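You operate a simulated robot arm through the tools that you are given. There is no shell and no other tool. Be economical: measure what you need, move in short steps, check, and stop when the job is done.

You run a simulated two-armed robot. Do the job below in one go: nothing can be reset, and whatever is moved stays where it is left.

JOB
Torque-test the white finished cap. Under 0.7 Nm goes in the reject bin, else back in its well.
Fine: turn the large knob till it clicks, then back, and leave the clamp open.

Only the result counts: the job must be done as asked and must still hold three seconds after the hand-in. Knocking over, shifting, dropping, spilling or breaking anything else fails it. A push-on lid holds only when it is set on centred and level and pressed home; a screw cap is set on level and turned clockwise until tight.

ROBOT AND FRAMES
Two 7-joint arms with two-finger grippers on one trunk, hanging from a carriage that runs on a gantry, over the field with the corners [0.427, -2.579], [0.423, 0.121], [-0.857, 0.118], [-0.853, -2.582] (x, y) and turns from -284 to 404 degrees about z. Base frame: it is fixed where the carriage stands at the start and does not move with it; the origin is on the floor, on the carriage's upright axis, x ahead of it, y to its left, z up. Lengths are in m, angles in degrees, forces in N, time in s.
The left shoulder is at the start at [0.04, 0.158, 1.177], the right one opposite. With the tool pointing down near the work surface each hand reaches from about 0.14 to 0.6 m from the robot's upright axis, wherever it stands, measured 20 degrees to its own side. Places, roughly: large black knob [0.7, 0.2, 0.9]; nest of the torque tester [0.7, 0.3, 0.9]; orange clamp lever [0.7, 0.3, 0.9]. Payload 1.96 kg a hand.
The TCP of each hand is the grasp point between the finger pads, 0.02 m short of the fingertips. In the tool frame z runs along the fingers and y along their closing line. Largest opening 0.072 m; the body of the gripper starts 0.038 m behind the TCP.
Orientation is that of the tool frame in the base frame, as [roll, pitch, yaw] about the fixed x, y, z axes, in that order (R = Rz(yaw) Ry(pitch) Rx(roll)). With the fingers straight down and closing along the base's y, the tool's x points along the base's -x, its y along +y and its z along -z.

CONTROLS
- The arms move only by the tool play_rows. It takes "left_targets", "right_targets" or both (then of equal length, played together; a hand with none holds still); each is a list of rows, each a list of 7 numbers: the gripper command, from -1 (shut) to 1 (fully open), values between in proportion, then the shift along the base's x, y, z in cm, then the turn, a rotation vector about the base's x, y, z in degrees. In form: [[gripper, tx, ty, tz, rx, ry, rz], ...]. A call has 1 to 8 rows; each row shifts and turns the commanded pose from where the row before left it. A row lasts 0.2 s, in which the tool goes at most 0.05 m and 8.6 degrees; a call with a longer step from one row to the next is refused whole, and so is a gripper value outside its range. Where a pose cannot be reached the arm comes as near as it can. A force on the tool above 50 N (or 10 N above the force at the start of the call, whichever is more), or a blocked arm, ends the call early, and 0.2 s more pass. The fingers move at their own pace (about 0.045 m/s each) and stop on an object; they squeeze with about 26 N. The grip force told is the motor's: it shows also when the fingers shut on nothing. Time passes only in rows, and 0.2 s behind the last, so rows that do not move let the fingers close. It gives the time, the measured TCP pose, the force on the tool (base axes), the opening and the grip force at its end, in the units of the frame above (readings bear some noise), with the torque about the TCP (base axes, N m) and any sound that the robot's microphone picked up.
- Cameras (640 x 400 px; columns grow to the right, rows downward): "scene" is now at [0.2185, 0.0496, 1.5449]; the picture's right is [0.66, -0.75, 0.00], its down [-0.58, -0.51, -0.64] and it looks along [0.48, 0.42, -0.77] (base axes); focal length 281 px, centre (320, 200). "left" rides on the left gripper at [0.071, -0.019, -0.082] in its tool frame; the picture's right is [0.26, 0.97, 0.00], its down [-0.67, 0.18, -0.72] and it looks along [-0.69, 0.19, 0.70] (tool axes); focal length 280 px, centre (320, 200). "right" rides on the right gripper at [0.071, 0.019, -0.082] in its tool frame; the picture's right is [-0.26, 0.96, 0.00], its down [-0.67, -0.18, -0.72] and it looks along [-0.69, -0.19, 0.70] (tool axes); focal length 280 px, centre (320, 200). There is no depth. A picture from a camera that has moved, and an enlarged one, comes with that camera's place and axes in the base frame and with its lens.
- capture(camera): a new picture of that camera. It takes no simulated time.
- move_column(by): slides the trunk up (or, below 0, down) by that many m; the arms and the scene camera ride with it, the base frame stays. It gives what a move gives, with no picture.
- drive_base(legs): drives the robot by 1 to 6 legs, each [ahead, left, turn to the left] in m, m and degrees, along the robot's own axes; the way and the turn of a leg run together, so that a leg with both is an arc; at most 1.5 m and 180 degrees a leg. The arms and the cameras ride along, it lands a little off, and it stops where it bumps. It keeps to its track: a leg is cut to what the track allows. It gives what a move gives.
- aim_head(pan, tilt): turns the head with the scene camera to pan (to the left, within 86 degrees either way) and tilt (down, from -29 to 69), counted from straight ahead of the robot. It gives what a move gives.
- zoom(camera, box): a new picture of the part [left, top, right, bottom] of that camera's present view, enlarged. It takes no simulated time.
- job_done(): hands the job in; it is judged then, once.

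Go step by step. Nothing tells you exact positions but the pictures and the camera data: compare them with the known pose of the tool, close in by small moves and look again before you grip or let go. The budget is 120 turns and 88 pictures, counting those below and the enlarged ones. Unless the task says otherwise, let go and move clear before handing in, and close with one line.

The tools are called after "Call:" as a command line: name --argument value ..., lists and objects as JSON in quotes. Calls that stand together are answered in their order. play_rows: Moves the arms, as the interface text tells. Its arguments: {"type":"object","properties":{"left_targets":{"type":"array"},"right_targets":{"type":"array"}},"required":[]} The other tools are called the same way: move_column (by) slides the trunk up or down; drive_base (legs) drives the base; aim_head (pan, tilt) turns the head that bears the scene camera; capture (camera) takes a picture; zoom (camera, box) takes an enlarged picture of a part of a camera's view; job_done () hands the job in.

At the start:

```text
time: 0.0
left_tcp_pos: [0.3543, 0.2979, 1.2516]
left_ee_rot: [-179.9, 0.1, -180.0]
left_ft_force: [-0.9, -0.2, -0.1]
left_moment: [0.0, -0.03, 0.03]
left_gripper_width: 0.0719
left_grip_force: 0.0
right_tcp_pos: [0.3114, 0.0144, 1.2852]
right_ee_rot: [-179.5, -1.4, -180.0]
right_ft_force: [-0.1, -0.7, -0.1]
right_moment: [-0.04, 0.0, 0.01]
right_gripper_width: 0.0719
right_grip_force: 0.0
trunk travel left (down, up): [-0.5, 0.34]
robot x, y, heading: [0.0011, -0.0022, 0.1]
head pan, tilt: [41.3, 50.3]
```

scene: 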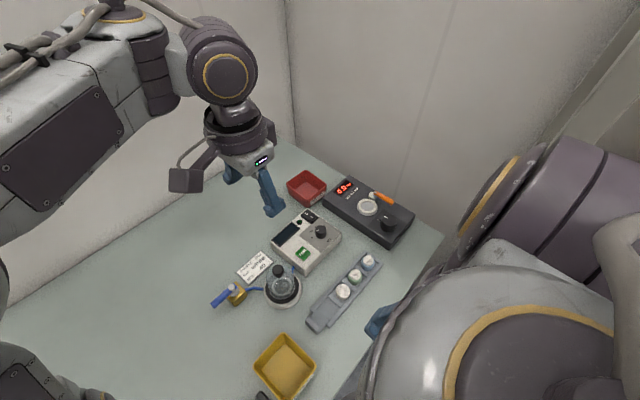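
right: 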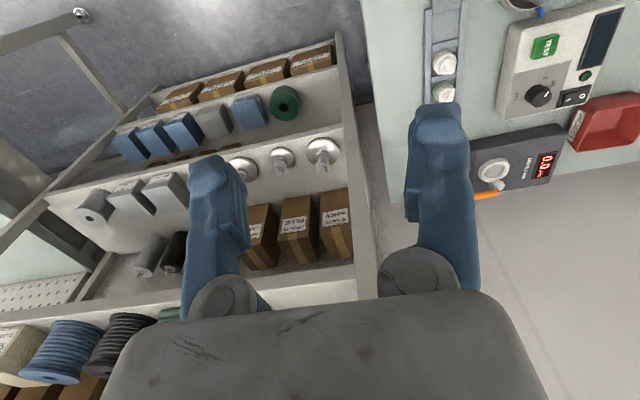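
left: 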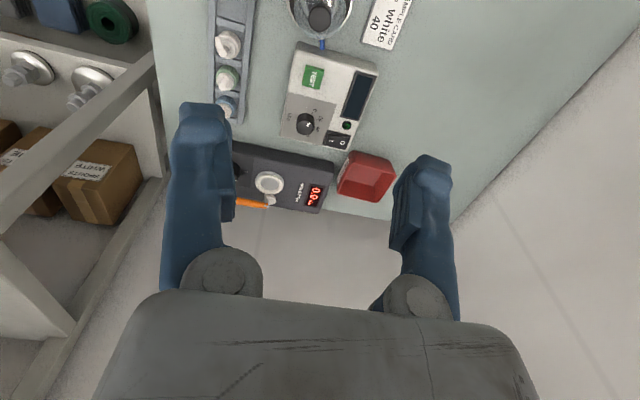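

I see the bench with the torque tester (dark box with red display), a leak tester, a rack with caps, and a red and a yellow bin. I take zoomed looks at the tester and the cap rack first.

Call:
zoom --camera "scene" --box '[300, 160, 430, 250]'

Call:
zoom --camera "scene" --box '[200, 230, 400, 355]'

Call:
zoom --camera "left" --box '[190, 0, 430, 220]'

```text
4.44 times, centred on (365, 205) of scene
camera zoom: at [0.2185, 0.0496, 1.5449], right [0.66, -0.75, 0.0], down [-0.58, -0.51, -0.64], along [0.48, 0.42, -0.77], focal length 1249 px, centre (120, 178)
```

zoom: 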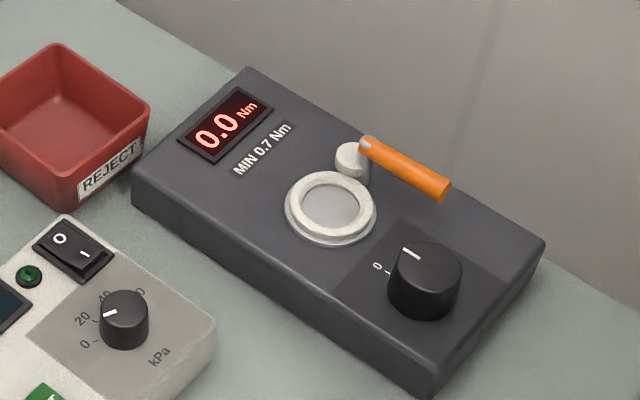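

```text
3.20 times, centred on (300, 292) of scene
camera zoom: at [0.2185, 0.0496, 1.5449], right [0.66, -0.75, 0.0], down [-0.58, -0.51, -0.64], along [0.48, 0.42, -0.77], focal length 900 px, centre (384, -96)
```

zoom: 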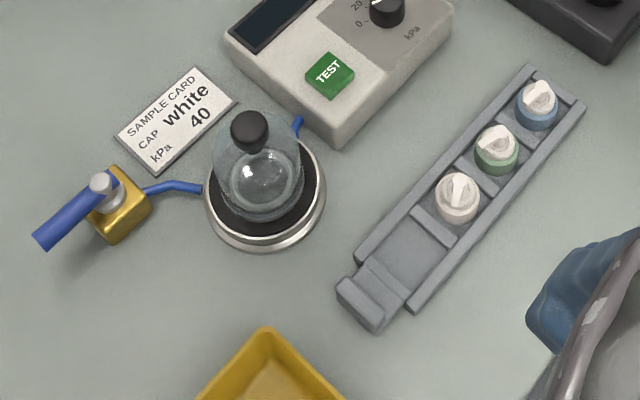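

```text
1.82 times, centred on (310, 110) of left
camera zoom: at [0.2823, 0.2789, 1.3318], right [-0.26, 0.97, 0.0], down [0.67, 0.18, 0.72], along [0.69, 0.19, -0.7], focal length 510 px, centre (338, 364)
```

zoom: 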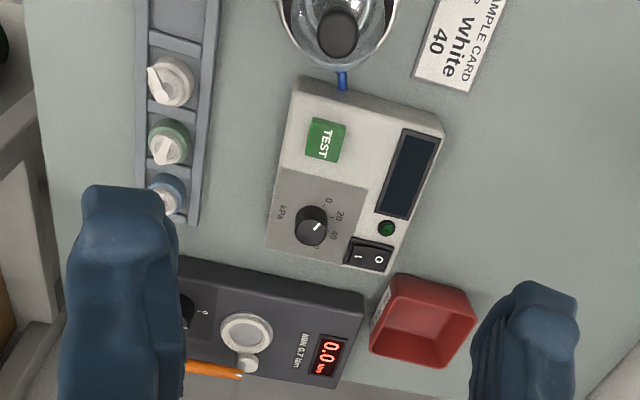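

I place the tester's nest near (0.69, 0.28, 0.90) and the white cap near (0.45, 0.18, 0.87). I drive ahead 0.2 m so that the left hand reaches both, and then look again.

Call:
drive_base --legs '[[0.2, 0.0, 0]]'

Call:
capture --camera "scene"

Call:
capture --camera "left"

```text
time: 1.6
left_tcp_pos: [0.5537, 0.2963, 1.2499]
left_ee_rot: [-180.0, 0.0, 179.8]
left_ft_force: [0.5, 0.0, -0.5]
left_moment: [0.03, -0.04, 0.01]
left_gripper_width: 0.0719
left_grip_force: 0.1
right_tcp_pos: [0.5097, 0.0132, 1.2832]
right_ee_rot: [-179.5, -1.4, 179.6]
right_ft_force: [-0.3, -0.6, 0.9]
right_moment: [-0.03, 0.02, 0.0]
right_gripper_width: 0.0718
right_grip_force: 0.1
trunk travel left (down, up): [-0.5, 0.34]
robot x, y, heading: [0.1979, -0.0006, -0.5]
head pan, tilt: [41.3, 50.3]
```

```text
81 pictures are left
camera scene: at [0.4172, 0.0484, 1.545], right [0.66, -0.75, 0.0], down [-0.58, -0.51, -0.64], along [0.48, 0.42, -0.77], focal length 281 px, centre (320, 200)
```

scene: 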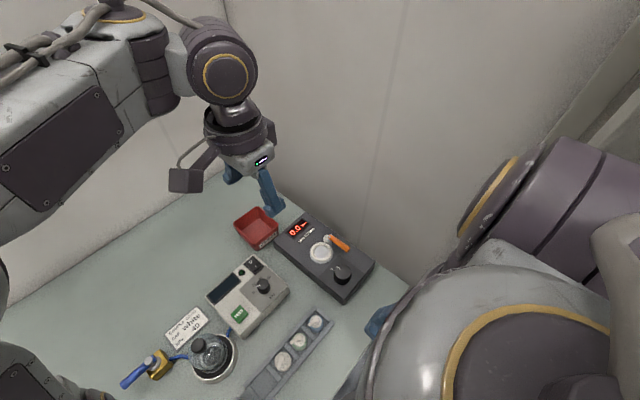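

```text
80 pictures are left
camera left: at [0.4819, 0.2774, 1.3319], right [-0.26, 0.97, 0.0], down [0.67, 0.18, 0.72], along [0.69, 0.18, -0.7], focal length 280 px, centre (320, 200)
```

left: 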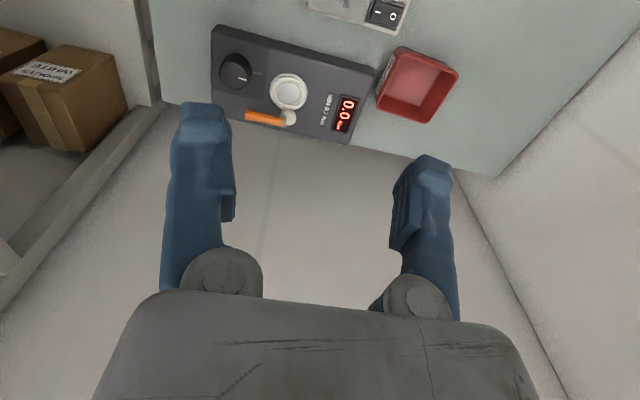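

The view has both the tester and the rack. I move the left hand back above the white cap at about z 1.03 to measure it from near.

Call:
play_rows --left_targets '[[1, -1.7, -1.9, -3.6, 0, 0, 0], [1, -1.7, -1.9, -3.6, 0, 0, 0], [1, -1.7, -1.9, -3.6, 0, 0, 0], [1, -1.7, -1.9, -3.7, 0, 0, 0], [1, -1.7, -1.9, -3.7, 0, 0, 0], [1, -1.7, -1.9, -3.7, 0, 0, 0]]'

Call:
capture --camera "left"

Call:
zoom --camera "scene" --box '[220, 200, 400, 400]'

```text
time: 3.0
left_tcp_pos: [0.4696, 0.1895, 1.0262]
left_ee_rot: [-177.3, -0.1, -179.2]
left_ft_force: [-0.2, 0.3, -0.3]
left_moment: [-0.04, -0.01, 0.01]
left_gripper_width: 0.0721
left_grip_force: 0.1
left hand out of reach, approached as far as the arm can: row 3, 4
right_tcp_pos: [0.509, 0.0125, 1.2833]
right_ee_rot: [-179.4, -1.4, 179.6]
right_ft_force: [-0.8, 0.1, -0.7]
right_moment: [0.01, -0.01, 0.01]
right_gripper_width: 0.0721
right_grip_force: 0.1
trunk travel left (down, up): [-0.5, 0.34]
robot x, y, heading: [0.1964, 0.001, -0.3]
head pan, tilt: [41.3, 50.3]
```

```text
79 pictures are left
camera left: at [0.3982, 0.1731, 1.1081], right [-0.28, 0.96, -0.04], down [0.67, 0.23, 0.71], along [0.69, 0.16, -0.71], focal length 280 px, centre (320, 200)
```

left: 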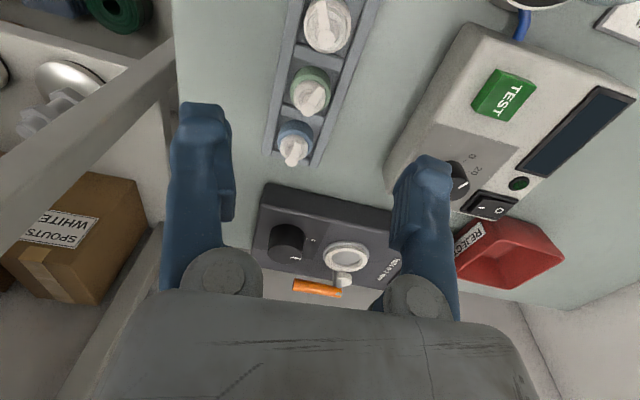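

```text
2.00 times, centred on (310, 300) of scene
camera zoom: at [0.417, 0.0483, 1.5449], right [0.66, -0.75, 0.0], down [-0.58, -0.51, -0.64], along [0.48, 0.42, -0.77], focal length 562 px, centre (340, 0)
```

zoom: 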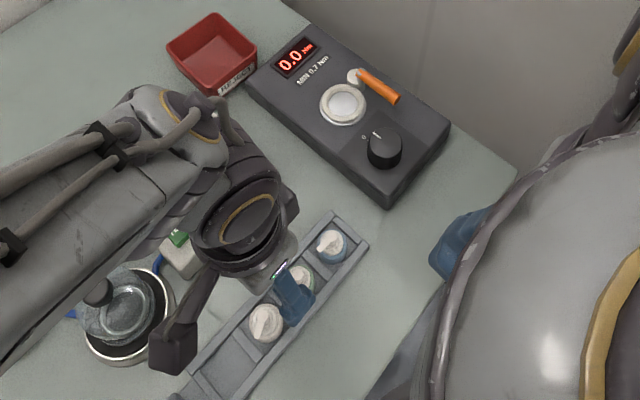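

The cap is confirmed near (0.45, 0.18), though the hand stopped a little short of its command. I let it settle while lowering a bit, and look again.

Call:
play_rows --left_targets '[[1, 0, 0, -2, 0, 0, 0], [1, 0, 0, -2, 0, 0, 0], [1, 0, 0, 0, 0, 0, 0]]'

Call:
capture --camera "left"

```text
time: 3.8
left_tcp_pos: [0.4727, 0.1915, 0.9874]
left_ee_rot: [-178.8, 0.5, -179.8]
left_ft_force: [0.2, 0.1, 0.2]
left_moment: [-0.03, -0.03, 0.0]
left_gripper_width: 0.0719
left_grip_force: 0.0
right_tcp_pos: [0.5099, 0.0121, 1.2828]
right_ee_rot: [-179.4, -1.4, 179.8]
right_ft_force: [0.1, 0.5, -0.1]
right_moment: [0.0, -0.01, 0.0]
right_gripper_width: 0.0722
right_grip_force: 0.1
trunk travel left (down, up): [-0.5, 0.34]
robot x, y, heading: [0.1993, 0.0043, 0.2]
head pan, tilt: [41.3, 50.3]
```

```text
77 pictures are left
camera left: at [0.3998, 0.1724, 1.0684], right [-0.27, 0.96, -0.02], down [0.67, 0.2, 0.72], along [0.7, 0.18, -0.7], focal length 280 px, centre (320, 200)
```

left: 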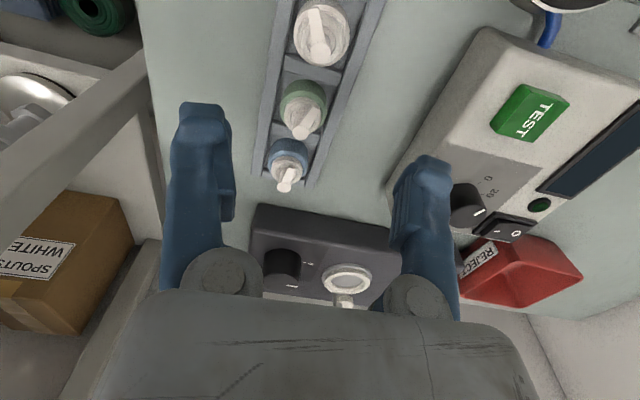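

The tab of the white cap runs roughly along x. I move back a little to centre the cap in the wrist camera.

Call:
play_rows --left_targets '[[1, -2.5, -0.5, 0, 0, 0, 0], [1, -2.5, -0.5, 0, 0, 0, 0], [1, 0, 0, 0, 0, 0, 0]]'

Call:
capture --camera "left"

```text
time: 4.6
left_tcp_pos: [0.4532, 0.1698, 0.9857]
left_ee_rot: [-176.1, -0.2, -178.7]
left_ft_force: [-0.3, -0.5, 0.6]
left_moment: [0.04, -0.02, -0.01]
left_gripper_width: 0.0721
left_grip_force: 0.0
left hand out of reach, approached as far as the arm can: row 1, 2
right_tcp_pos: [0.5096, 0.0143, 1.2838]
right_ee_rot: [-179.4, -1.4, 179.7]
right_ft_force: [0.2, 0.8, -1.1]
right_moment: [0.02, -0.01, -0.01]
right_gripper_width: 0.0718
right_grip_force: 0.0
trunk travel left (down, up): [-0.5, 0.34]
robot x, y, heading: [0.1981, -0.0015, -0.2]
head pan, tilt: [41.3, 50.3]
```

```text
76 pictures are left
camera left: at [0.3812, 0.1531, 1.0681], right [-0.28, 0.96, -0.07], down [0.67, 0.25, 0.7], along [0.69, 0.15, -0.71], focal length 280 px, centre (320, 200)
```

left: 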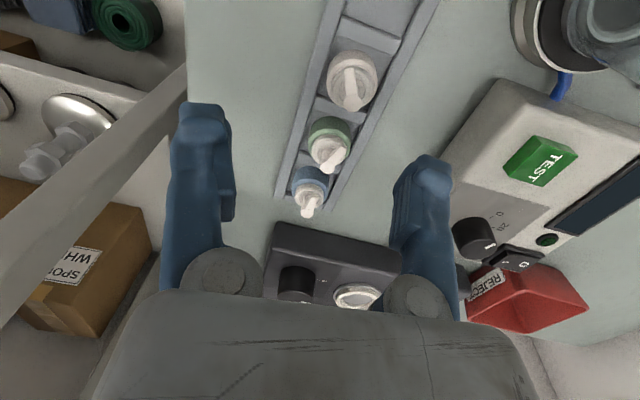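

The white cap is too near the robot for this arm pose. I drive back 0.13 m and then bring the hand forward again.

Call:
drive_base --legs '[[-0.13, 0.0, 0]]'

Call:
play_rows --left_targets '[[1, 3, 0.3, 0, -1, 0, 0], [1, 3, 0.4, 0, -1, 0, 0], [1, 2.5, 0.5, 0, -1.5, 0, 0], [1, 0, 0, 0, 0, 0, 0]]'

Call:
capture --camera "left"

```text
time: 5.9
left_tcp_pos: [0.3228, 0.1677, 0.9858]
left_ee_rot: [-176.0, -0.1, -179.0]
left_ft_force: [-0.2, 0.1, -0.6]
left_moment: [0.01, -0.01, -0.02]
left_gripper_width: 0.072
left_grip_force: 0.1
right_tcp_pos: [0.3811, 0.0128, 1.2844]
right_ee_rot: [-179.5, -1.5, 179.8]
right_ft_force: [0.7, 0.5, 1.1]
right_moment: [-0.01, -0.02, -0.02]
right_gripper_width: 0.0718
right_grip_force: 0.0
trunk travel left (down, up): [-0.5, 0.34]
robot x, y, heading: [0.0691, 0.0006, -0.4]
head pan, tilt: [41.3, 50.3]
```

```text
time: 6.9
left_tcp_pos: [0.408, 0.1802, 0.9866]
left_ee_rot: [-172.4, -0.1, -179.0]
left_ft_force: [0.2, 0.3, 0.2]
left_moment: [0.01, -0.01, 0.01]
left_gripper_width: 0.0724
left_grip_force: 0.1
right_tcp_pos: [0.3808, 0.0129, 1.2829]
right_ee_rot: [-179.5, -1.5, 179.7]
right_ft_force: [-0.8, -0.5, 0.7]
right_moment: [0.0, 0.0, 0.0]
right_gripper_width: 0.072
right_grip_force: 0.1
trunk travel left (down, up): [-0.5, 0.34]
robot x, y, heading: [0.0687, 0.0036, -0.7]
head pan, tilt: [41.3, 50.3]
```

```text
75 pictures are left
camera left: at [0.3372, 0.1696, 1.0694], right [-0.28, 0.95, -0.12], down [0.67, 0.29, 0.68], along [0.69, 0.11, -0.72], focal length 280 px, centre (320, 200)
```

left: 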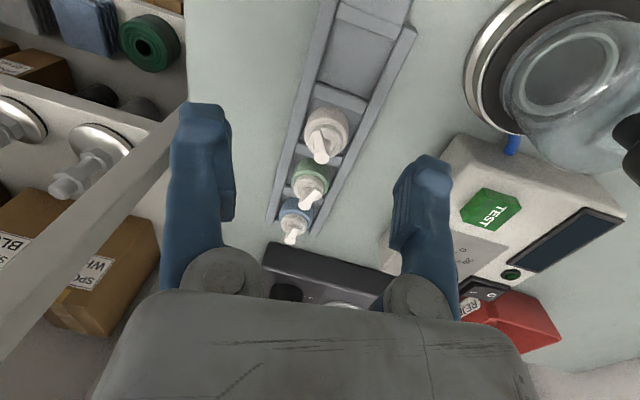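

My tilt correction went the wrong way, so I undo it with +7.5 degrees about x. Then I zoom in on the caps.

Call:
play_rows --left_targets '[[1, 0, 0, 0, 4, 0, -0.5], [1, 0, 0, 0, 3.6, 0, -0.5], [1, 0, 0, 0, 0, 0, 0]]'

Call:
zoom --camera "left" --box '[220, 40, 420, 240]'

Call:
capture --camera "scene"

```text
time: 7.7
left_tcp_pos: [0.4093, 0.1799, 0.9866]
left_ee_rot: [179.8, 0.1, 180.0]
left_ft_force: [-0.3, -0.6, 0.3]
left_moment: [0.0, -0.01, -0.01]
left_gripper_width: 0.0722
left_grip_force: 0.1
right_tcp_pos: [0.3796, 0.0129, 1.282]
right_ee_rot: [-179.5, -1.4, 179.7]
right_ft_force: [0.3, 0.2, -0.3]
right_moment: [0.02, -0.01, 0.01]
right_gripper_width: 0.0719
right_grip_force: 0.1
trunk travel left (down, up): [-0.5, 0.34]
robot x, y, heading: [0.0691, -0.0023, -0.2]
head pan, tilt: [41.3, 50.3]
```

```text
2.00 times, centred on (320, 140) of left
camera zoom: at [0.3368, 0.1598, 1.0674], right [-0.26, 0.97, 0.0], down [0.67, 0.18, 0.72], along [0.69, 0.19, -0.7], focal length 561 px, centre (320, 320)
```

zoom: 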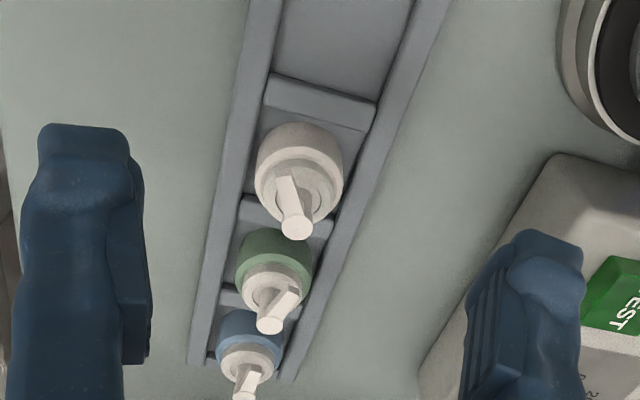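

```text
73 pictures are left
camera scene: at [0.2877, 0.0488, 1.5449], right [0.66, -0.75, 0.0], down [-0.58, -0.51, -0.64], along [0.48, 0.42, -0.77], focal length 281 px, centre (320, 200)
```

scene: 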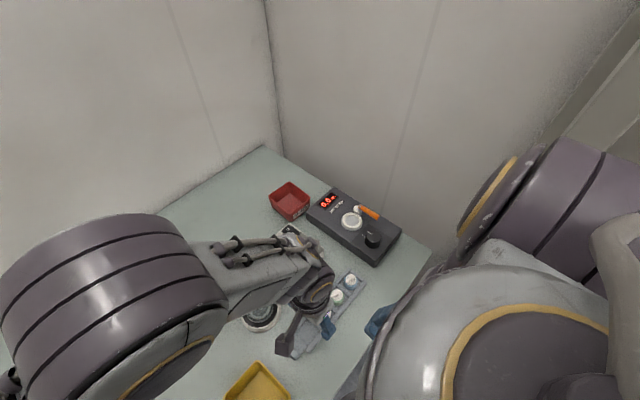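

The cap shows a round body with a spout bar on top whose shape I can't tell yet. I take a tight zoom before choosing the grip.

Call:
zoom --camera "left" --box '[280, 90, 350, 130]'

Call:
zoom --camera "scene" --box '[290, 260, 370, 330]'

```text
9.14 times, centred on (315, 110) of left
camera zoom: at [0.3368, 0.1598, 1.0674], right [-0.26, 0.97, 0.0], down [0.67, 0.18, 0.72], along [0.69, 0.19, -0.7], focal length 2564 px, centre (366, 1023)
```

zoom: 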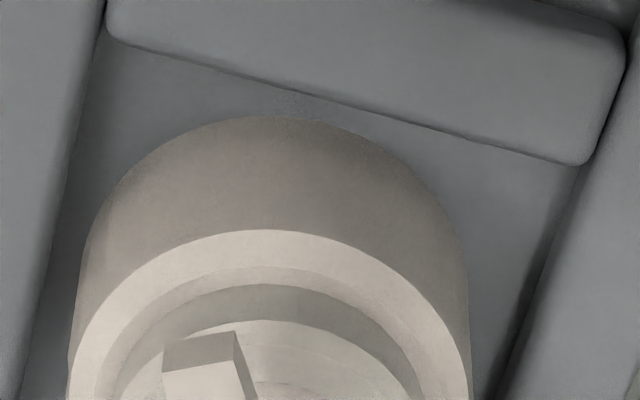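

```text
5.71 times, centred on (330, 295) of scene
camera zoom: at [0.2877, 0.0488, 1.5449], right [0.66, -0.75, 0.0], down [-0.58, -0.51, -0.64], along [0.48, 0.42, -0.77], focal length 1606 px, centre (263, -343)
```

zoom: 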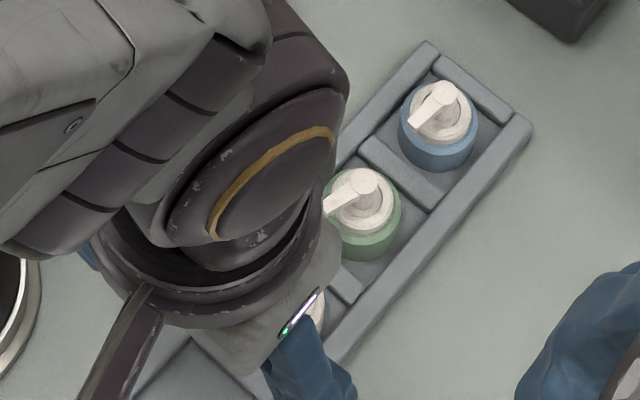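

The three caps lie in a line along x with a spacing of about 0.052 m, and the white one is about 32 mm wide. I tilt the hand forward for a flatter view, to see how far the cap stands above the rails.

Call:
play_rows --left_targets '[[1, -0.5, 0, -2, 0, -8.3, 0], [1, -0.5, 0, -2, 0, -8.3, 0], [1, -0.5, 0, -2, 0, -8.3, 0], [1, 0, 0, 0, 0, 0, 0]]'

Call:
capture --camera "left"

```text
time: 8.7
left_tcp_pos: [0.3943, 0.1786, 0.9255]
left_ee_rot: [179.8, 24.9, 180.0]
left_ft_force: [-0.1, 0.0, -0.2]
left_moment: [0.04, 0.01, 0.01]
left_gripper_width: 0.0719
left_grip_force: 0.0
right_tcp_pos: [0.381, 0.0135, 1.284]
right_ee_rot: [-179.4, -1.4, 179.7]
right_ft_force: [-0.4, -0.5, 0.2]
right_moment: [0.0, -0.03, -0.02]
right_gripper_width: 0.072
right_grip_force: 0.1
trunk travel left (down, up): [-0.5, 0.34]
robot x, y, heading: [0.0656, -0.0011, -0.3]
head pan, tilt: [41.3, 50.3]
```

```text
70 pictures are left
camera left: at [0.2935, 0.1599, 0.9691], right [-0.24, 0.97, -0.11], down [0.31, 0.18, 0.93], along [0.92, 0.19, -0.34], focal length 280 px, centre (320, 200)
```

left: 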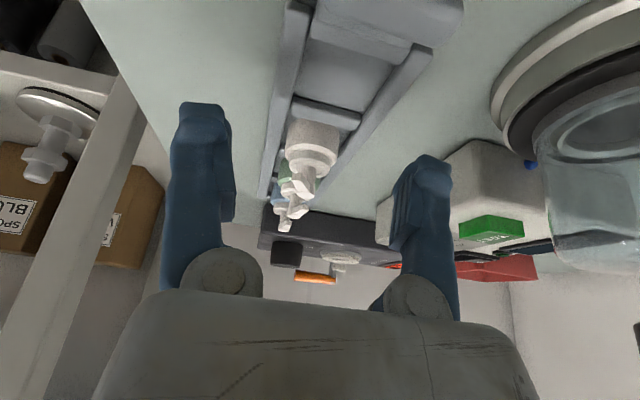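

Call:
zoom --camera "left" --box '[240, 80, 380, 240]'

```text
2.50 times, centred on (310, 160) of left
camera zoom: at [0.2935, 0.1599, 0.9691], right [-0.24, 0.97, -0.11], down [0.31, 0.18, 0.93], along [0.92, 0.19, -0.34], focal length 701 px, centre (345, 300)
```

zoom: 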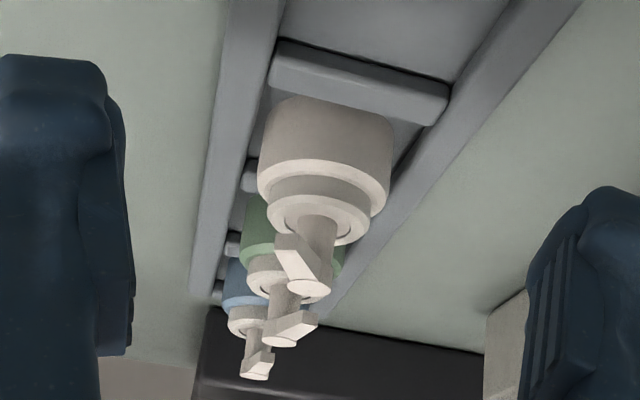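

The cap is a pump head: a body about 34 mm wide with its top at z ≈ 0.88, then a collar, and a stem with nozzle up to z ≈ 0.91. The rails are low, so I'll grip the body along y, just above them. I straighten the hand and stand above the cap first.

Call:
play_rows --left_targets '[[1, 1.3, 0, 1.6, 0, 8.3, 0], [1, 2.2, 0.2, 1.2, 0, 8.3, 0], [1, 2.2, 0.2, 1, 0, 8.3, 0], [1, 0, 0, 0, 0, 0, 0]]'

Call:
zoom --camera "left" --box '[170, 90, 470, 290]'

```text
time: 9.7
left_tcp_pos: [0.4517, 0.1826, 0.9649]
left_ee_rot: [179.9, -0.1, 179.9]
left_ft_force: [-1.1, 0.3, -0.2]
left_moment: [-0.02, 0.0, 0.0]
left_gripper_width: 0.072
left_grip_force: 0.0
right_tcp_pos: [0.3799, 0.013, 1.2832]
right_ee_rot: [-179.5, -1.4, 179.7]
right_ft_force: [0.0, 0.5, -0.3]
right_moment: [0.0, 0.0, 0.0]
right_gripper_width: 0.072
right_grip_force: 0.0
trunk travel left (down, up): [-0.5, 0.34]
robot x, y, heading: [0.0713, -0.0003, -0.4]
head pan, tilt: [41.3, 50.3]
```

```text
2.00 times, centred on (320, 190) of left
camera zoom: at [0.3791, 0.1641, 1.0453], right [-0.26, 0.97, 0.0], down [0.68, 0.18, 0.71], along [0.69, 0.19, -0.7], focal length 561 px, centre (320, 220)
```

zoom: 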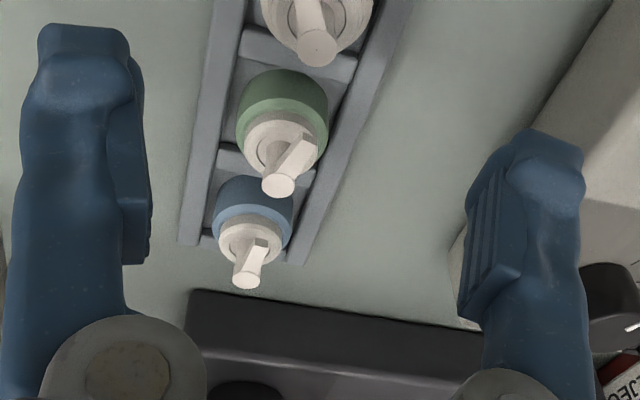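

The stem stands at (0.451, 0.183), right under the hand. I lower to TCP z 0.894, with the tips at about 0.874, and then look.

Call:
play_rows --left_targets '[[1, 0, 0, -3, 0, 0, 0], [1, 0, 0, -2.5, 0, 0, 0], [1, 0, 0, -1.6, 0, 0, 0], [1, 0, 0, 0, 0, 0, 0]]'

Call:
capture --camera "left"

Call:
zoom --camera "scene" --box '[290, 250, 380, 330]'

```text
time: 10.7
left_tcp_pos: [0.4509, 0.1835, 0.8929]
left_ee_rot: [179.9, 0.1, -180.0]
left_ft_force: [-0.5, 0.5, 0.2]
left_moment: [0.02, 0.01, 0.06]
left_gripper_width: 0.072
left_grip_force: 0.1
right_tcp_pos: [0.381, 0.0137, 1.2823]
right_ee_rot: [-179.5, -1.5, 179.7]
right_ft_force: [-0.3, 0.4, -0.2]
right_moment: [0.0, -0.03, -0.03]
right_gripper_width: 0.0721
right_grip_force: 0.2
trunk travel left (down, up): [-0.5, 0.34]
robot x, y, heading: [0.0695, -0.0034, -0.2]
head pan, tilt: [41.3, 50.3]
```

```text
67 pictures are left
camera left: at [0.3784, 0.1634, 0.9741], right [-0.26, 0.97, 0.0], down [0.68, 0.18, 0.72], along [0.69, 0.19, -0.7], focal length 280 px, centre (320, 200)
```

left: 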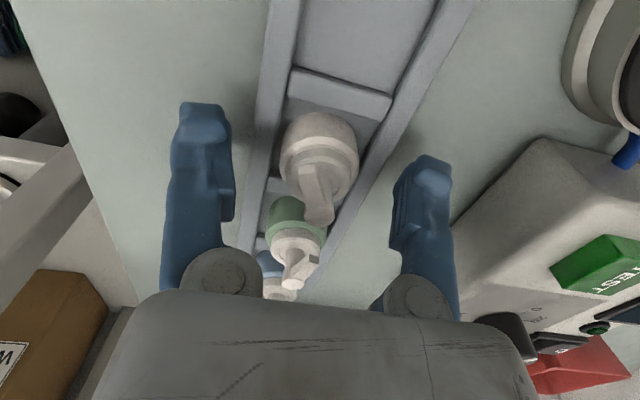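

```text
5.00 times, centred on (335, 290) of scene
camera zoom: at [0.2877, 0.0488, 1.5449], right [0.66, -0.75, 0.0], down [-0.58, -0.51, -0.64], along [0.48, 0.42, -0.77], focal length 1405 px, centre (245, -250)
```

zoom: 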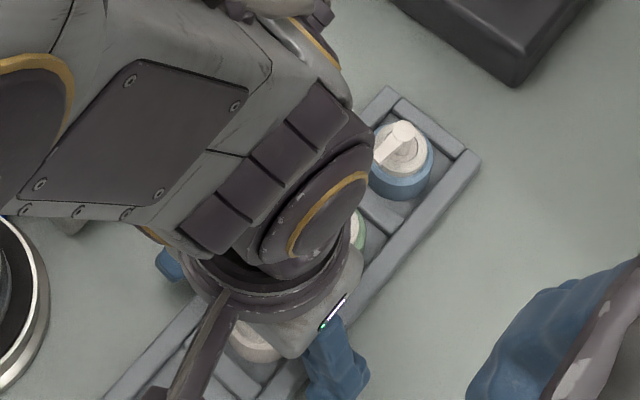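

Both fingers straddle the cap symmetrically. I close on it.

Call:
play_rows --left_targets '[[0.3, 0, 0, -0.2, 0, 0, 0], [-1, 0, 0, 0, 0, 0, 0], [-1, 0, 0, 0, 0, 0, 0], [-1, 0, 0, 0, 0, 0, 0], [-1, 0, 0, 0, 0, 0, 0]]'

Call:
capture --camera "left"

```text
time: 11.9
left_tcp_pos: [0.4536, 0.1831, 0.8927]
left_ee_rot: [179.8, 0.0, -180.0]
left_ft_force: [-0.9, -5.1, 26.1]
left_moment: [-0.23, 0.03, -0.02]
left_gripper_width: 0.0308
left_grip_force: 10.0
right_tcp_pos: [0.3817, 0.0122, 1.2855]
right_ee_rot: [-179.5, -1.4, 179.7]
right_ft_force: [-0.5, -1.0, 0.5]
right_moment: [-0.01, 0.02, -0.04]
right_gripper_width: 0.0721
right_grip_force: 0.0
trunk travel left (down, up): [-0.5, 0.34]
robot x, y, heading: [0.0701, 0.0023, -0.5]
head pan, tilt: [41.3, 50.3]
```

```text
65 pictures are left
camera left: at [0.38, 0.1633, 0.9731], right [-0.26, 0.97, 0.0], down [0.67, 0.18, 0.72], along [0.69, 0.19, -0.7], focal length 280 px, centre (320, 200)
```

left: 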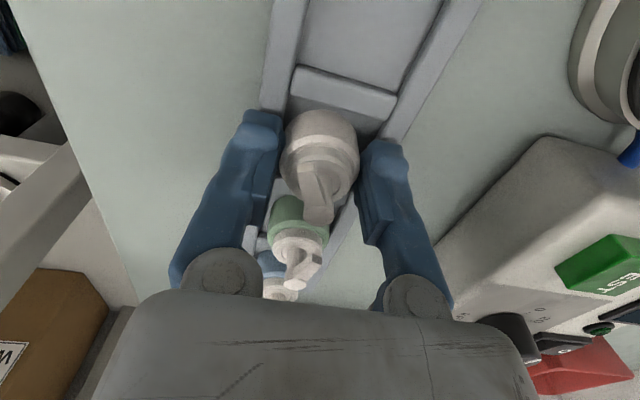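

The cap is held at width 0.031, but 26 N upward shows the fingertips pressing on the rails. I ease up a few mm and check.

Call:
play_rows --left_targets '[[-1, 0, 0, 0.3, 0, 0, 0], [-1, 0, 0, 0, 0, 0, 0]]'

Call:
zoom --camera "left" --box '[230, 60, 410, 240]'

```text
time: 12.5
left_tcp_pos: [0.4496, 0.1834, 0.8954]
left_ee_rot: [179.8, 0.0, 179.9]
left_ft_force: [0.0, -0.8, -0.9]
left_moment: [-0.02, 0.0, -0.01]
left_gripper_width: 0.0292
left_grip_force: 9.8
right_tcp_pos: [0.3805, 0.0136, 1.2828]
right_ee_rot: [-179.5, -1.5, 179.7]
right_ft_force: [0.0, -0.2, 0.5]
right_moment: [0.06, -0.01, -0.01]
right_gripper_width: 0.0719
right_grip_force: 0.0
trunk travel left (down, up): [-0.5, 0.34]
robot x, y, heading: [0.0689, 0.0024, -0.5]
head pan, tilt: [41.3, 50.3]
```

```text
2.22 times, centred on (320, 150) of left
camera zoom: at [0.378, 0.164, 0.9752], right [-0.26, 0.97, 0.0], down [0.68, 0.18, 0.71], along [0.69, 0.19, -0.7], focal length 623 px, centre (320, 311)
```

zoom: 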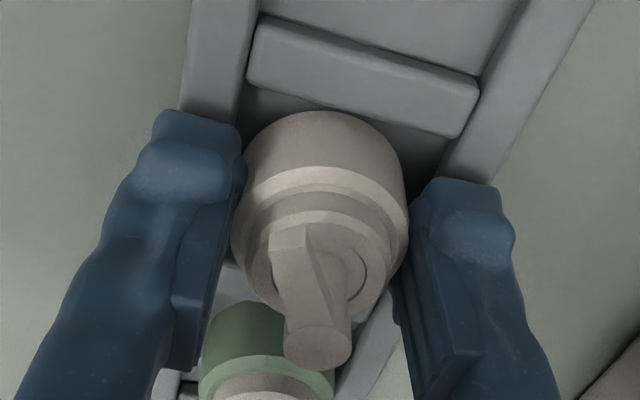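

The load is gone and the grip holds at 0.029. I lift 1.5 cm and look whether the cap comes along level.

Call:
play_rows --left_targets '[[-1, 0, 0, 0.7, 0, 0, 0], [-1, 0, 0, 0.8, 0, 0, 0], [-1, 0, 0, 0, 0, 0, 0]]'

Call:
zoom --camera "left" --box '[230, 60, 410, 240]'

```text
time: 13.3
left_tcp_pos: [0.4505, 0.1843, 0.9097]
left_ee_rot: [179.8, -0.1, 180.0]
left_ft_force: [0.4, 0.6, 0.9]
left_moment: [-0.01, -0.03, -0.01]
left_gripper_width: 0.0292
left_grip_force: 10.2
right_tcp_pos: [0.3802, 0.0136, 1.2827]
right_ee_rot: [-179.6, -1.5, 179.7]
right_ft_force: [-0.3, -0.3, 0.6]
right_moment: [0.02, 0.02, -0.02]
right_gripper_width: 0.0719
right_grip_force: 0.1
trunk travel left (down, up): [-0.5, 0.34]
robot x, y, heading: [0.0701, -0.0022, -0.4]
head pan, tilt: [41.3, 50.3]
```

```text
2.22 times, centred on (320, 150) of left
camera zoom: at [0.3789, 0.1642, 0.9904], right [-0.26, 0.97, 0.0], down [0.68, 0.18, 0.72], along [0.69, 0.19, -0.7], focal length 623 px, centre (320, 311)
```

zoom: 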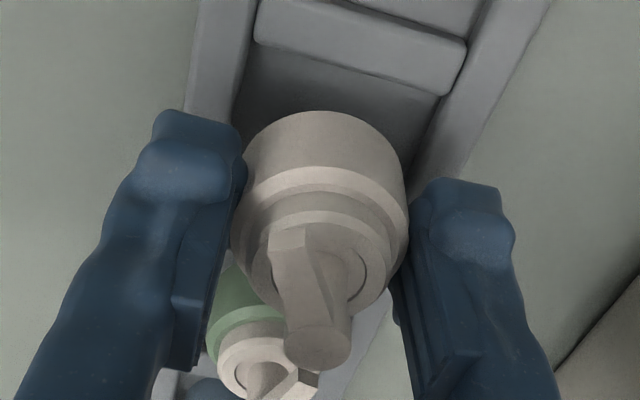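

The cap is in hand and level. I raise to about z 1.03 and drive ahead 0.18 m, so that the tester comes within reach.

Call:
play_rows --left_targets '[[-1, 0, 0, 4, 0, 0, 0], [-1, 0, 0, 4, 0, 0, 0], [-1, 0, 0, 4, 0, 0, 0], [-1, 0, 0, 0, 0, 0, 0]]'

Call:
drive_base --legs '[[0.17, 0.0, 0]]'

Call:
zoom --camera "left" --box '[170, 60, 470, 300]'

Call:
capture --camera "scene"

```text
time: 14.3
left_tcp_pos: [0.4509, 0.1837, 1.0298]
left_ee_rot: [179.9, 0.1, -179.9]
left_ft_force: [-0.1, -0.1, -0.1]
left_moment: [0.01, 0.02, 0.04]
left_gripper_width: 0.0292
left_grip_force: 9.7
right_tcp_pos: [0.3805, 0.0123, 1.2832]
right_ee_rot: [-179.5, -1.4, 179.6]
right_ft_force: [-0.3, -0.2, -0.2]
right_moment: [-0.03, -0.03, -0.03]
right_gripper_width: 0.0722
right_grip_force: 0.0
trunk travel left (down, up): [-0.5, 0.34]
robot x, y, heading: [0.069, -0.0036, -0.3]
head pan, tilt: [41.3, 50.3]
```

```text
time: 15.7
left_tcp_pos: [0.595, 0.1828, 1.0293]
left_ee_rot: [179.8, -0.1, -179.8]
left_ft_force: [0.1, 0.1, 0.9]
left_moment: [0.06, -0.01, -0.03]
left_gripper_width: 0.0292
left_grip_force: 9.6
right_tcp_pos: [0.5191, 0.0149, 1.2818]
right_ee_rot: [-179.6, -3.1, 179.7]
right_ft_force: [-25.2, -4.4, 12.0]
right_moment: [0.51, -2.77, -0.03]
right_gripper_width: 0.0718
right_grip_force: 0.1
trunk travel left (down, up): [-0.5, 0.34]
robot x, y, heading: [0.2116, 0.0001, -0.5]
head pan, tilt: [41.3, 50.3]
stopped in leg 1: the force on the tool passed its limit at 331 N (the readings are from after the stop); the commanded pose is now the measured one
```

```text
1.67 times, centred on (320, 180) of left
camera zoom: at [0.5226, 0.1627, 1.1095], right [-0.26, 0.96, 0.0], down [0.67, 0.18, 0.72], along [0.69, 0.19, -0.7], focal length 467 px, centre (320, 233)
```

zoom: 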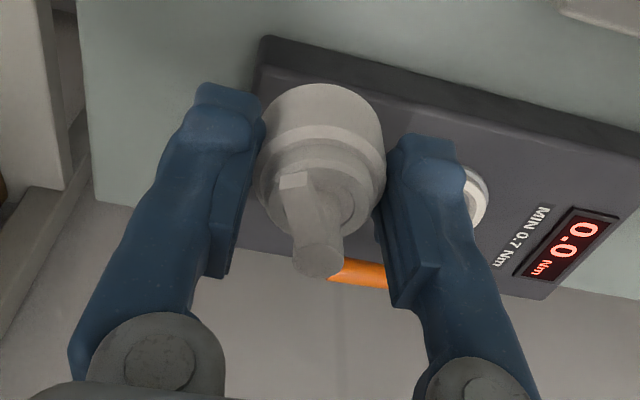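

```text
61 pictures are left
camera scene: at [0.4311, 0.0477, 1.5442], right [0.66, -0.75, 0.0], down [-0.58, -0.51, -0.64], along [0.48, 0.42, -0.77], focal length 281 px, centre (320, 200)
```

scene: 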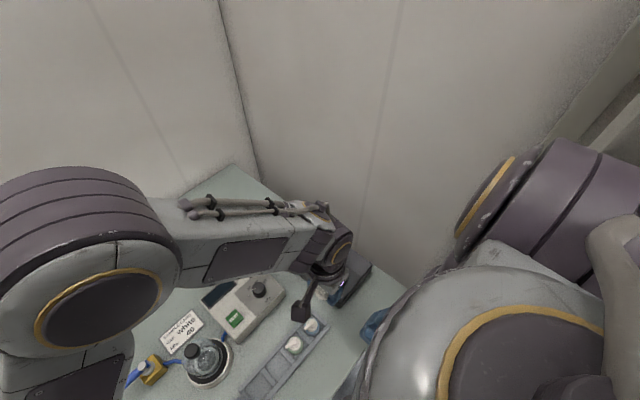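

The right hand bumped something at x ≈ 0.52, while the cap is still held. I pull the right hand back and look through its camera.

Call:
play_rows --right_targets '[[1, -2, 0, 0, 0, 0, 0], [1, -2, 0, 0, 0, 0, 0], [1, -2, 0, 0, 0, 0, 0], [1, 0, 0, 0, 0, 0, 0]]'

Call:
capture --camera "right"

```text
time: 16.7
left_tcp_pos: [0.5976, 0.1828, 1.0289]
left_ee_rot: [179.8, 0.1, -179.8]
left_ft_force: [-0.2, 0.7, 0.4]
left_moment: [-0.01, 0.01, 0.0]
left_gripper_width: 0.0296
left_grip_force: 9.9
right_tcp_pos: [0.4952, 0.0231, 1.2596]
right_ee_rot: [-179.0, -3.5, 179.5]
right_ft_force: [-1.2, -0.4, -0.1]
right_moment: [-0.02, 0.02, -0.01]
right_gripper_width: 0.0721
right_grip_force: 0.0
right hand out of reach, approached as far as the arm can: row 1, 2, 3
trunk travel left (down, up): [-0.5, 0.34]
robot x, y, heading: [0.2151, -0.0014, -0.3]
head pan, tilt: [41.3, 50.3]
```

```text
60 pictures are left
camera right: at [0.4306, 0.0442, 1.3451], right [0.27, 0.96, -0.03], down [0.72, -0.18, 0.68], along [0.65, -0.21, -0.74], focal length 280 px, centre (320, 200)
```

right: 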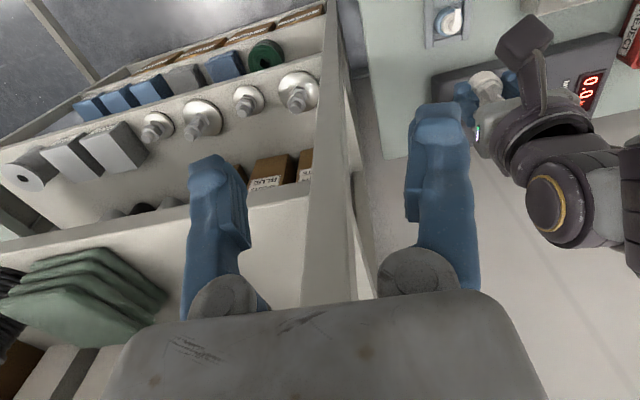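

The bump was against the shelf post on the right, and nothing there seems displaced. The right hand is clear now, so I bring the cap over the nest at z 1.03 and look.

Call:
play_rows --left_targets '[[-1, 3, 3.3, 0, 0, 0, 0], [-1, 3, 3.3, 0, 0, 0, 0], [-1, 3, 3.3, 0, 0, 0, 0], [-1, 0, 0, 0, 0, 0, 0]]'

Call:
capture --camera "left"

Call:
zoom --camera "scene" --box '[250, 190, 400, 300]'

```text
time: 17.7
left_tcp_pos: [0.6881, 0.2827, 1.0287]
left_ee_rot: [179.8, 0.1, -179.9]
left_ft_force: [-0.5, -0.6, 1.1]
left_moment: [-0.01, -0.03, 0.04]
left_gripper_width: 0.0304
left_grip_force: 10.2
right_tcp_pos: [0.4962, 0.023, 1.2601]
right_ee_rot: [-179.1, -3.5, 179.5]
right_ft_force: [-0.1, -0.2, 0.9]
right_moment: [-0.05, 0.03, -0.01]
right_gripper_width: 0.0722
right_grip_force: 0.0
trunk travel left (down, up): [-0.5, 0.34]
robot x, y, heading: [0.2149, 0.0024, -0.1]
head pan, tilt: [41.3, 50.3]
```

```text
59 pictures are left
camera left: at [0.6153, 0.2627, 1.1098], right [-0.26, 0.96, 0.0], down [0.67, 0.18, 0.72], along [0.69, 0.19, -0.7], focal length 280 px, centre (320, 200)
```

left: 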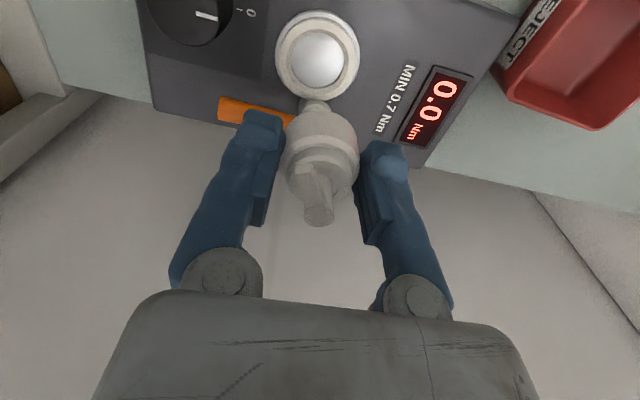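

```text
3.64 times, centred on (325, 245) of scene
camera zoom: at [0.4329, 0.0481, 1.5449], right [0.66, -0.75, 0.0], down [-0.58, -0.51, -0.64], along [0.48, 0.42, -0.77], focal length 1022 px, centre (302, 36)
```

zoom: 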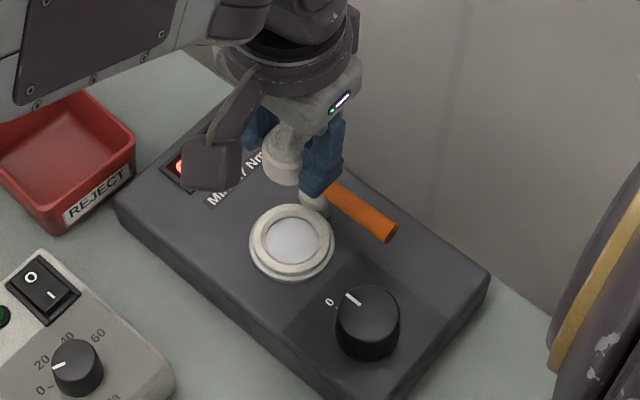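

The nest shows clearly near (0.685, 0.281), its rim near z 0.905 with a hole of about 36 mm. I lower to about z 0.965 and compare the cap bottom with the nest.

Call:
play_rows --left_targets '[[-1, -0.3, -0.2, -2.2, 0, 0, 0], [-1, 0, 0, -2.2, 0, 0, 0], [-1, 0, 0, -2, 0, 0, 0], [-1, 0, 0, 0, 0, 0, 0]]'

Call:
zoom --camera "left" --box '[220, 40, 420, 240]'

Call:
zoom --camera "scene" --box '[280, 210, 360, 280]'

```text
time: 18.7
left_tcp_pos: [0.6851, 0.2808, 0.9667]
left_ee_rot: [179.9, 0.2, -179.9]
left_ft_force: [-0.1, -0.2, -0.1]
left_moment: [0.03, 0.01, 0.02]
left_gripper_width: 0.0302
left_grip_force: 9.9
right_tcp_pos: [0.495, 0.0227, 1.2593]
right_ee_rot: [-179.1, -3.4, 179.6]
right_ft_force: [-0.3, 0.0, 0.0]
right_moment: [-0.03, 0.0, 0.0]
right_gripper_width: 0.0717
right_grip_force: 0.0
trunk travel left (down, up): [-0.5, 0.34]
robot x, y, heading: [0.2171, -0.0, -0.3]
head pan, tilt: [41.3, 50.3]
```

```text
2.00 times, centred on (320, 140) of left
camera zoom: at [0.6127, 0.2602, 1.0461], right [-0.26, 0.96, 0.0], down [0.67, 0.18, 0.72], along [0.69, 0.19, -0.7], focal length 561 px, centre (320, 320)
```

zoom: 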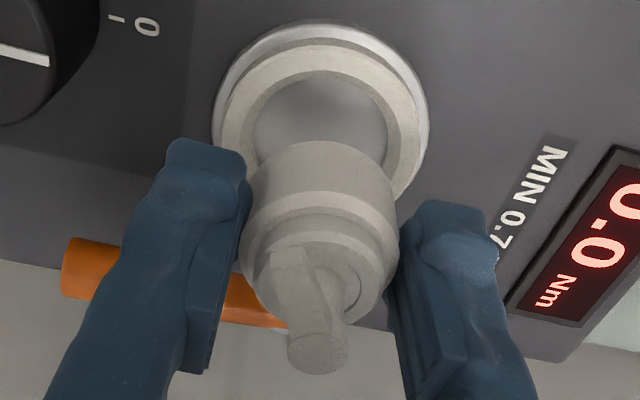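

```text
5.71 times, centred on (320, 245) of scene
camera zoom: at [0.4329, 0.0481, 1.5449], right [0.66, -0.75, 0.0], down [-0.58, -0.51, -0.64], along [0.48, 0.42, -0.77], focal length 1606 px, centre (320, -57)
```

zoom: 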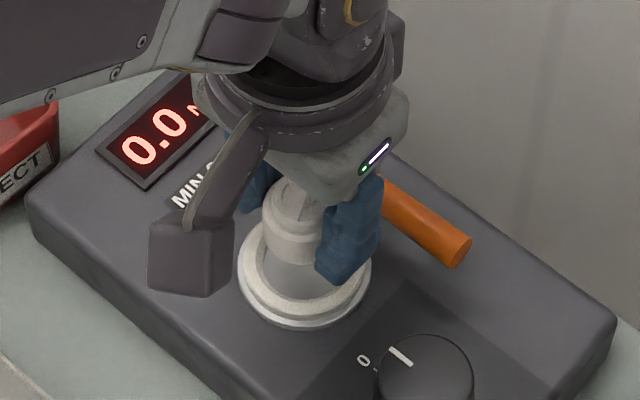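

The cap looks centred sideways, but I am not yet sure fore-and-aft. I go 2 cm lower and compare again, where parallax is smaller.

Call:
play_rows --left_targets '[[-1, 0, 0, -1.8, 0, 0, 0], [-1, 0, 0, 0, 0, 0, 0]]'

Call:
zoom --camera "left" --box '[240, 70, 400, 190]'

Call:
zoom --camera "scene" --box '[290, 220, 350, 270]'

```text
time: 19.3
left_tcp_pos: [0.6845, 0.2801, 0.9469]
left_ee_rot: [179.8, 0.1, -179.9]
left_ft_force: [1.1, 1.1, -0.7]
left_moment: [-0.03, 0.0, 0.03]
left_gripper_width: 0.0303
left_grip_force: 10.3
right_tcp_pos: [0.4946, 0.0231, 1.2614]
right_ee_rot: [-179.3, -3.4, 179.4]
right_ft_force: [-0.3, -0.8, 0.0]
right_moment: [0.02, 0.04, 0.0]
right_gripper_width: 0.0719
right_grip_force: 0.1
trunk travel left (down, up): [-0.5, 0.34]
robot x, y, heading: [0.2152, 0.0003, -0.2]
head pan, tilt: [41.3, 50.3]
```

```text
3.33 times, centred on (320, 130) of left
camera zoom: at [0.6124, 0.2606, 1.0279], right [-0.26, 0.96, 0.0], down [0.67, 0.18, 0.72], along [0.69, 0.19, -0.7], focal length 935 px, centre (320, 433)
```

zoom: 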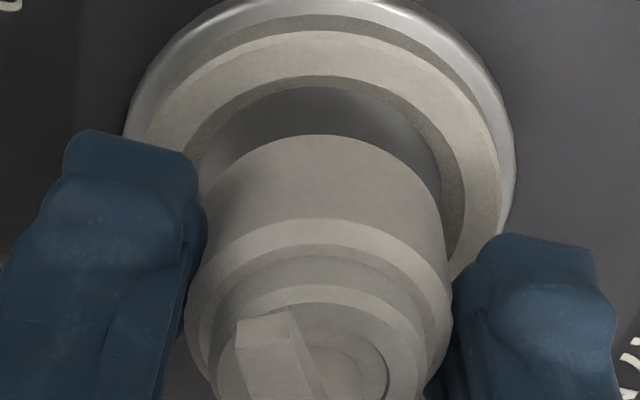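

```text
8.00 times, centred on (320, 245) of scene
camera zoom: at [0.4329, 0.0481, 1.5449], right [0.66, -0.75, 0.0], down [-0.58, -0.51, -0.64], along [0.48, 0.42, -0.77], focal length 2249 px, centre (320, -160)
```

zoom: 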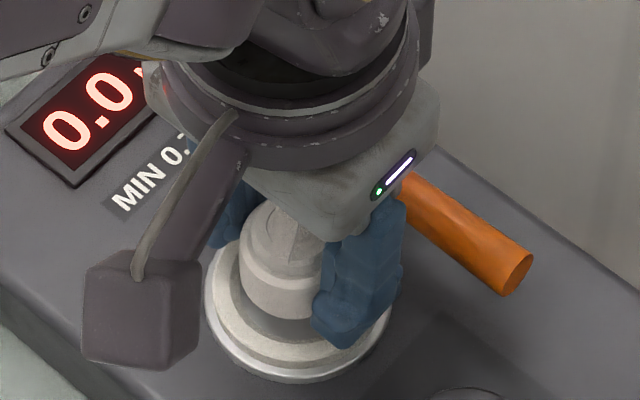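

Taken together, both cameras put the nest at about (0.690, 0.282) with its rim at z ≈ 0.894, and the cap bottom 31 mm below the TCP. I shift 5 mm forward, go down to just above the rim and check.

Call:
play_rows --left_targets '[[-1, 0.55, 0.2, 0, 0, 0, 0], [-1, 0, 0, -1.4, 0, 0, 0], [-1, 0, 0, 0, 0, 0, 0]]'

Call:
zoom --camera "left" --box '[240, 70, 400, 190]'

Call:
zoom --camera "scene" --box '[290, 220, 350, 270]'

```text
time: 20.1
left_tcp_pos: [0.6909, 0.2816, 0.9332]
left_ee_rot: [179.9, 0.1, -179.8]
left_ft_force: [-3.4, -2.0, 6.5]
left_moment: [0.0, -0.03, 0.03]
left_gripper_width: 0.0306
left_grip_force: 9.6
right_tcp_pos: [0.496, 0.0221, 1.2613]
right_ee_rot: [-179.1, -3.4, 179.4]
right_ft_force: [-0.6, 0.6, 0.5]
right_moment: [0.0, 0.04, 0.01]
right_gripper_width: 0.0721
right_grip_force: 0.0
trunk travel left (down, up): [-0.5, 0.34]
robot x, y, heading: [0.2114, -0.0026, -0.5]
head pan, tilt: [41.3, 50.3]
```

```text
3.33 times, centred on (320, 130) of left
camera zoom: at [0.618, 0.2621, 1.0145], right [-0.26, 0.96, 0.0], down [0.67, 0.18, 0.72], along [0.69, 0.19, -0.7], focal length 935 px, centre (320, 433)
```

zoom: 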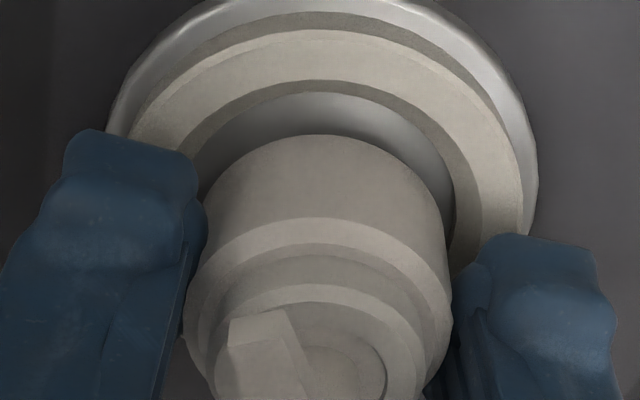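

```text
8.00 times, centred on (320, 245) of scene
camera zoom: at [0.4327, 0.048, 1.545], right [0.66, -0.75, 0.0], down [-0.58, -0.51, -0.64], along [0.48, 0.42, -0.77], focal length 2249 px, centre (320, -160)
```

zoom: 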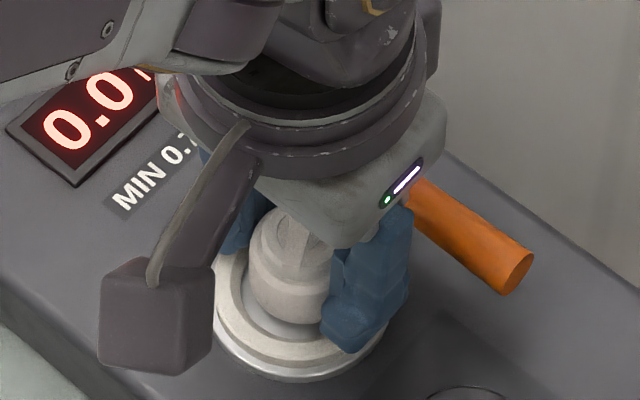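

A light contact (−3.4, −2.0, +6.5 N) suggests that the cap sits on the rim's chamfer, too far to +x and +y. I lift slightly, shift back about 2.5 mm and feel again.

Call:
play_rows --left_targets '[[-1, 0, 0, 0.2, 0, 0, 0], [-1, -0.25, -0.12, 0, 0, 0, 0], [-1, 0, 0, -0.3, 0, 0, 0], [-1, 0, 0, 0, 0, 0, 0]]'

```text
time: 21.1
left_tcp_pos: [0.6867, 0.2806, 0.9327]
left_ee_rot: [179.8, 0.1, -179.9]
left_ft_force: [-0.1, 0.3, 0.1]
left_moment: [0.03, 0.02, 0.02]
left_gripper_width: 0.0305
left_grip_force: 9.8
right_tcp_pos: [0.4966, 0.0217, 1.2617]
right_ee_rot: [-179.3, -3.4, 179.4]
right_ft_force: [-0.8, -0.1, 0.8]
right_moment: [-0.03, 0.02, -0.04]
right_gripper_width: 0.072
right_grip_force: 0.0
trunk travel left (down, up): [-0.5, 0.34]
robot x, y, heading: [0.2136, 0.0022, -0.0]
head pan, tilt: [41.3, 50.3]
```

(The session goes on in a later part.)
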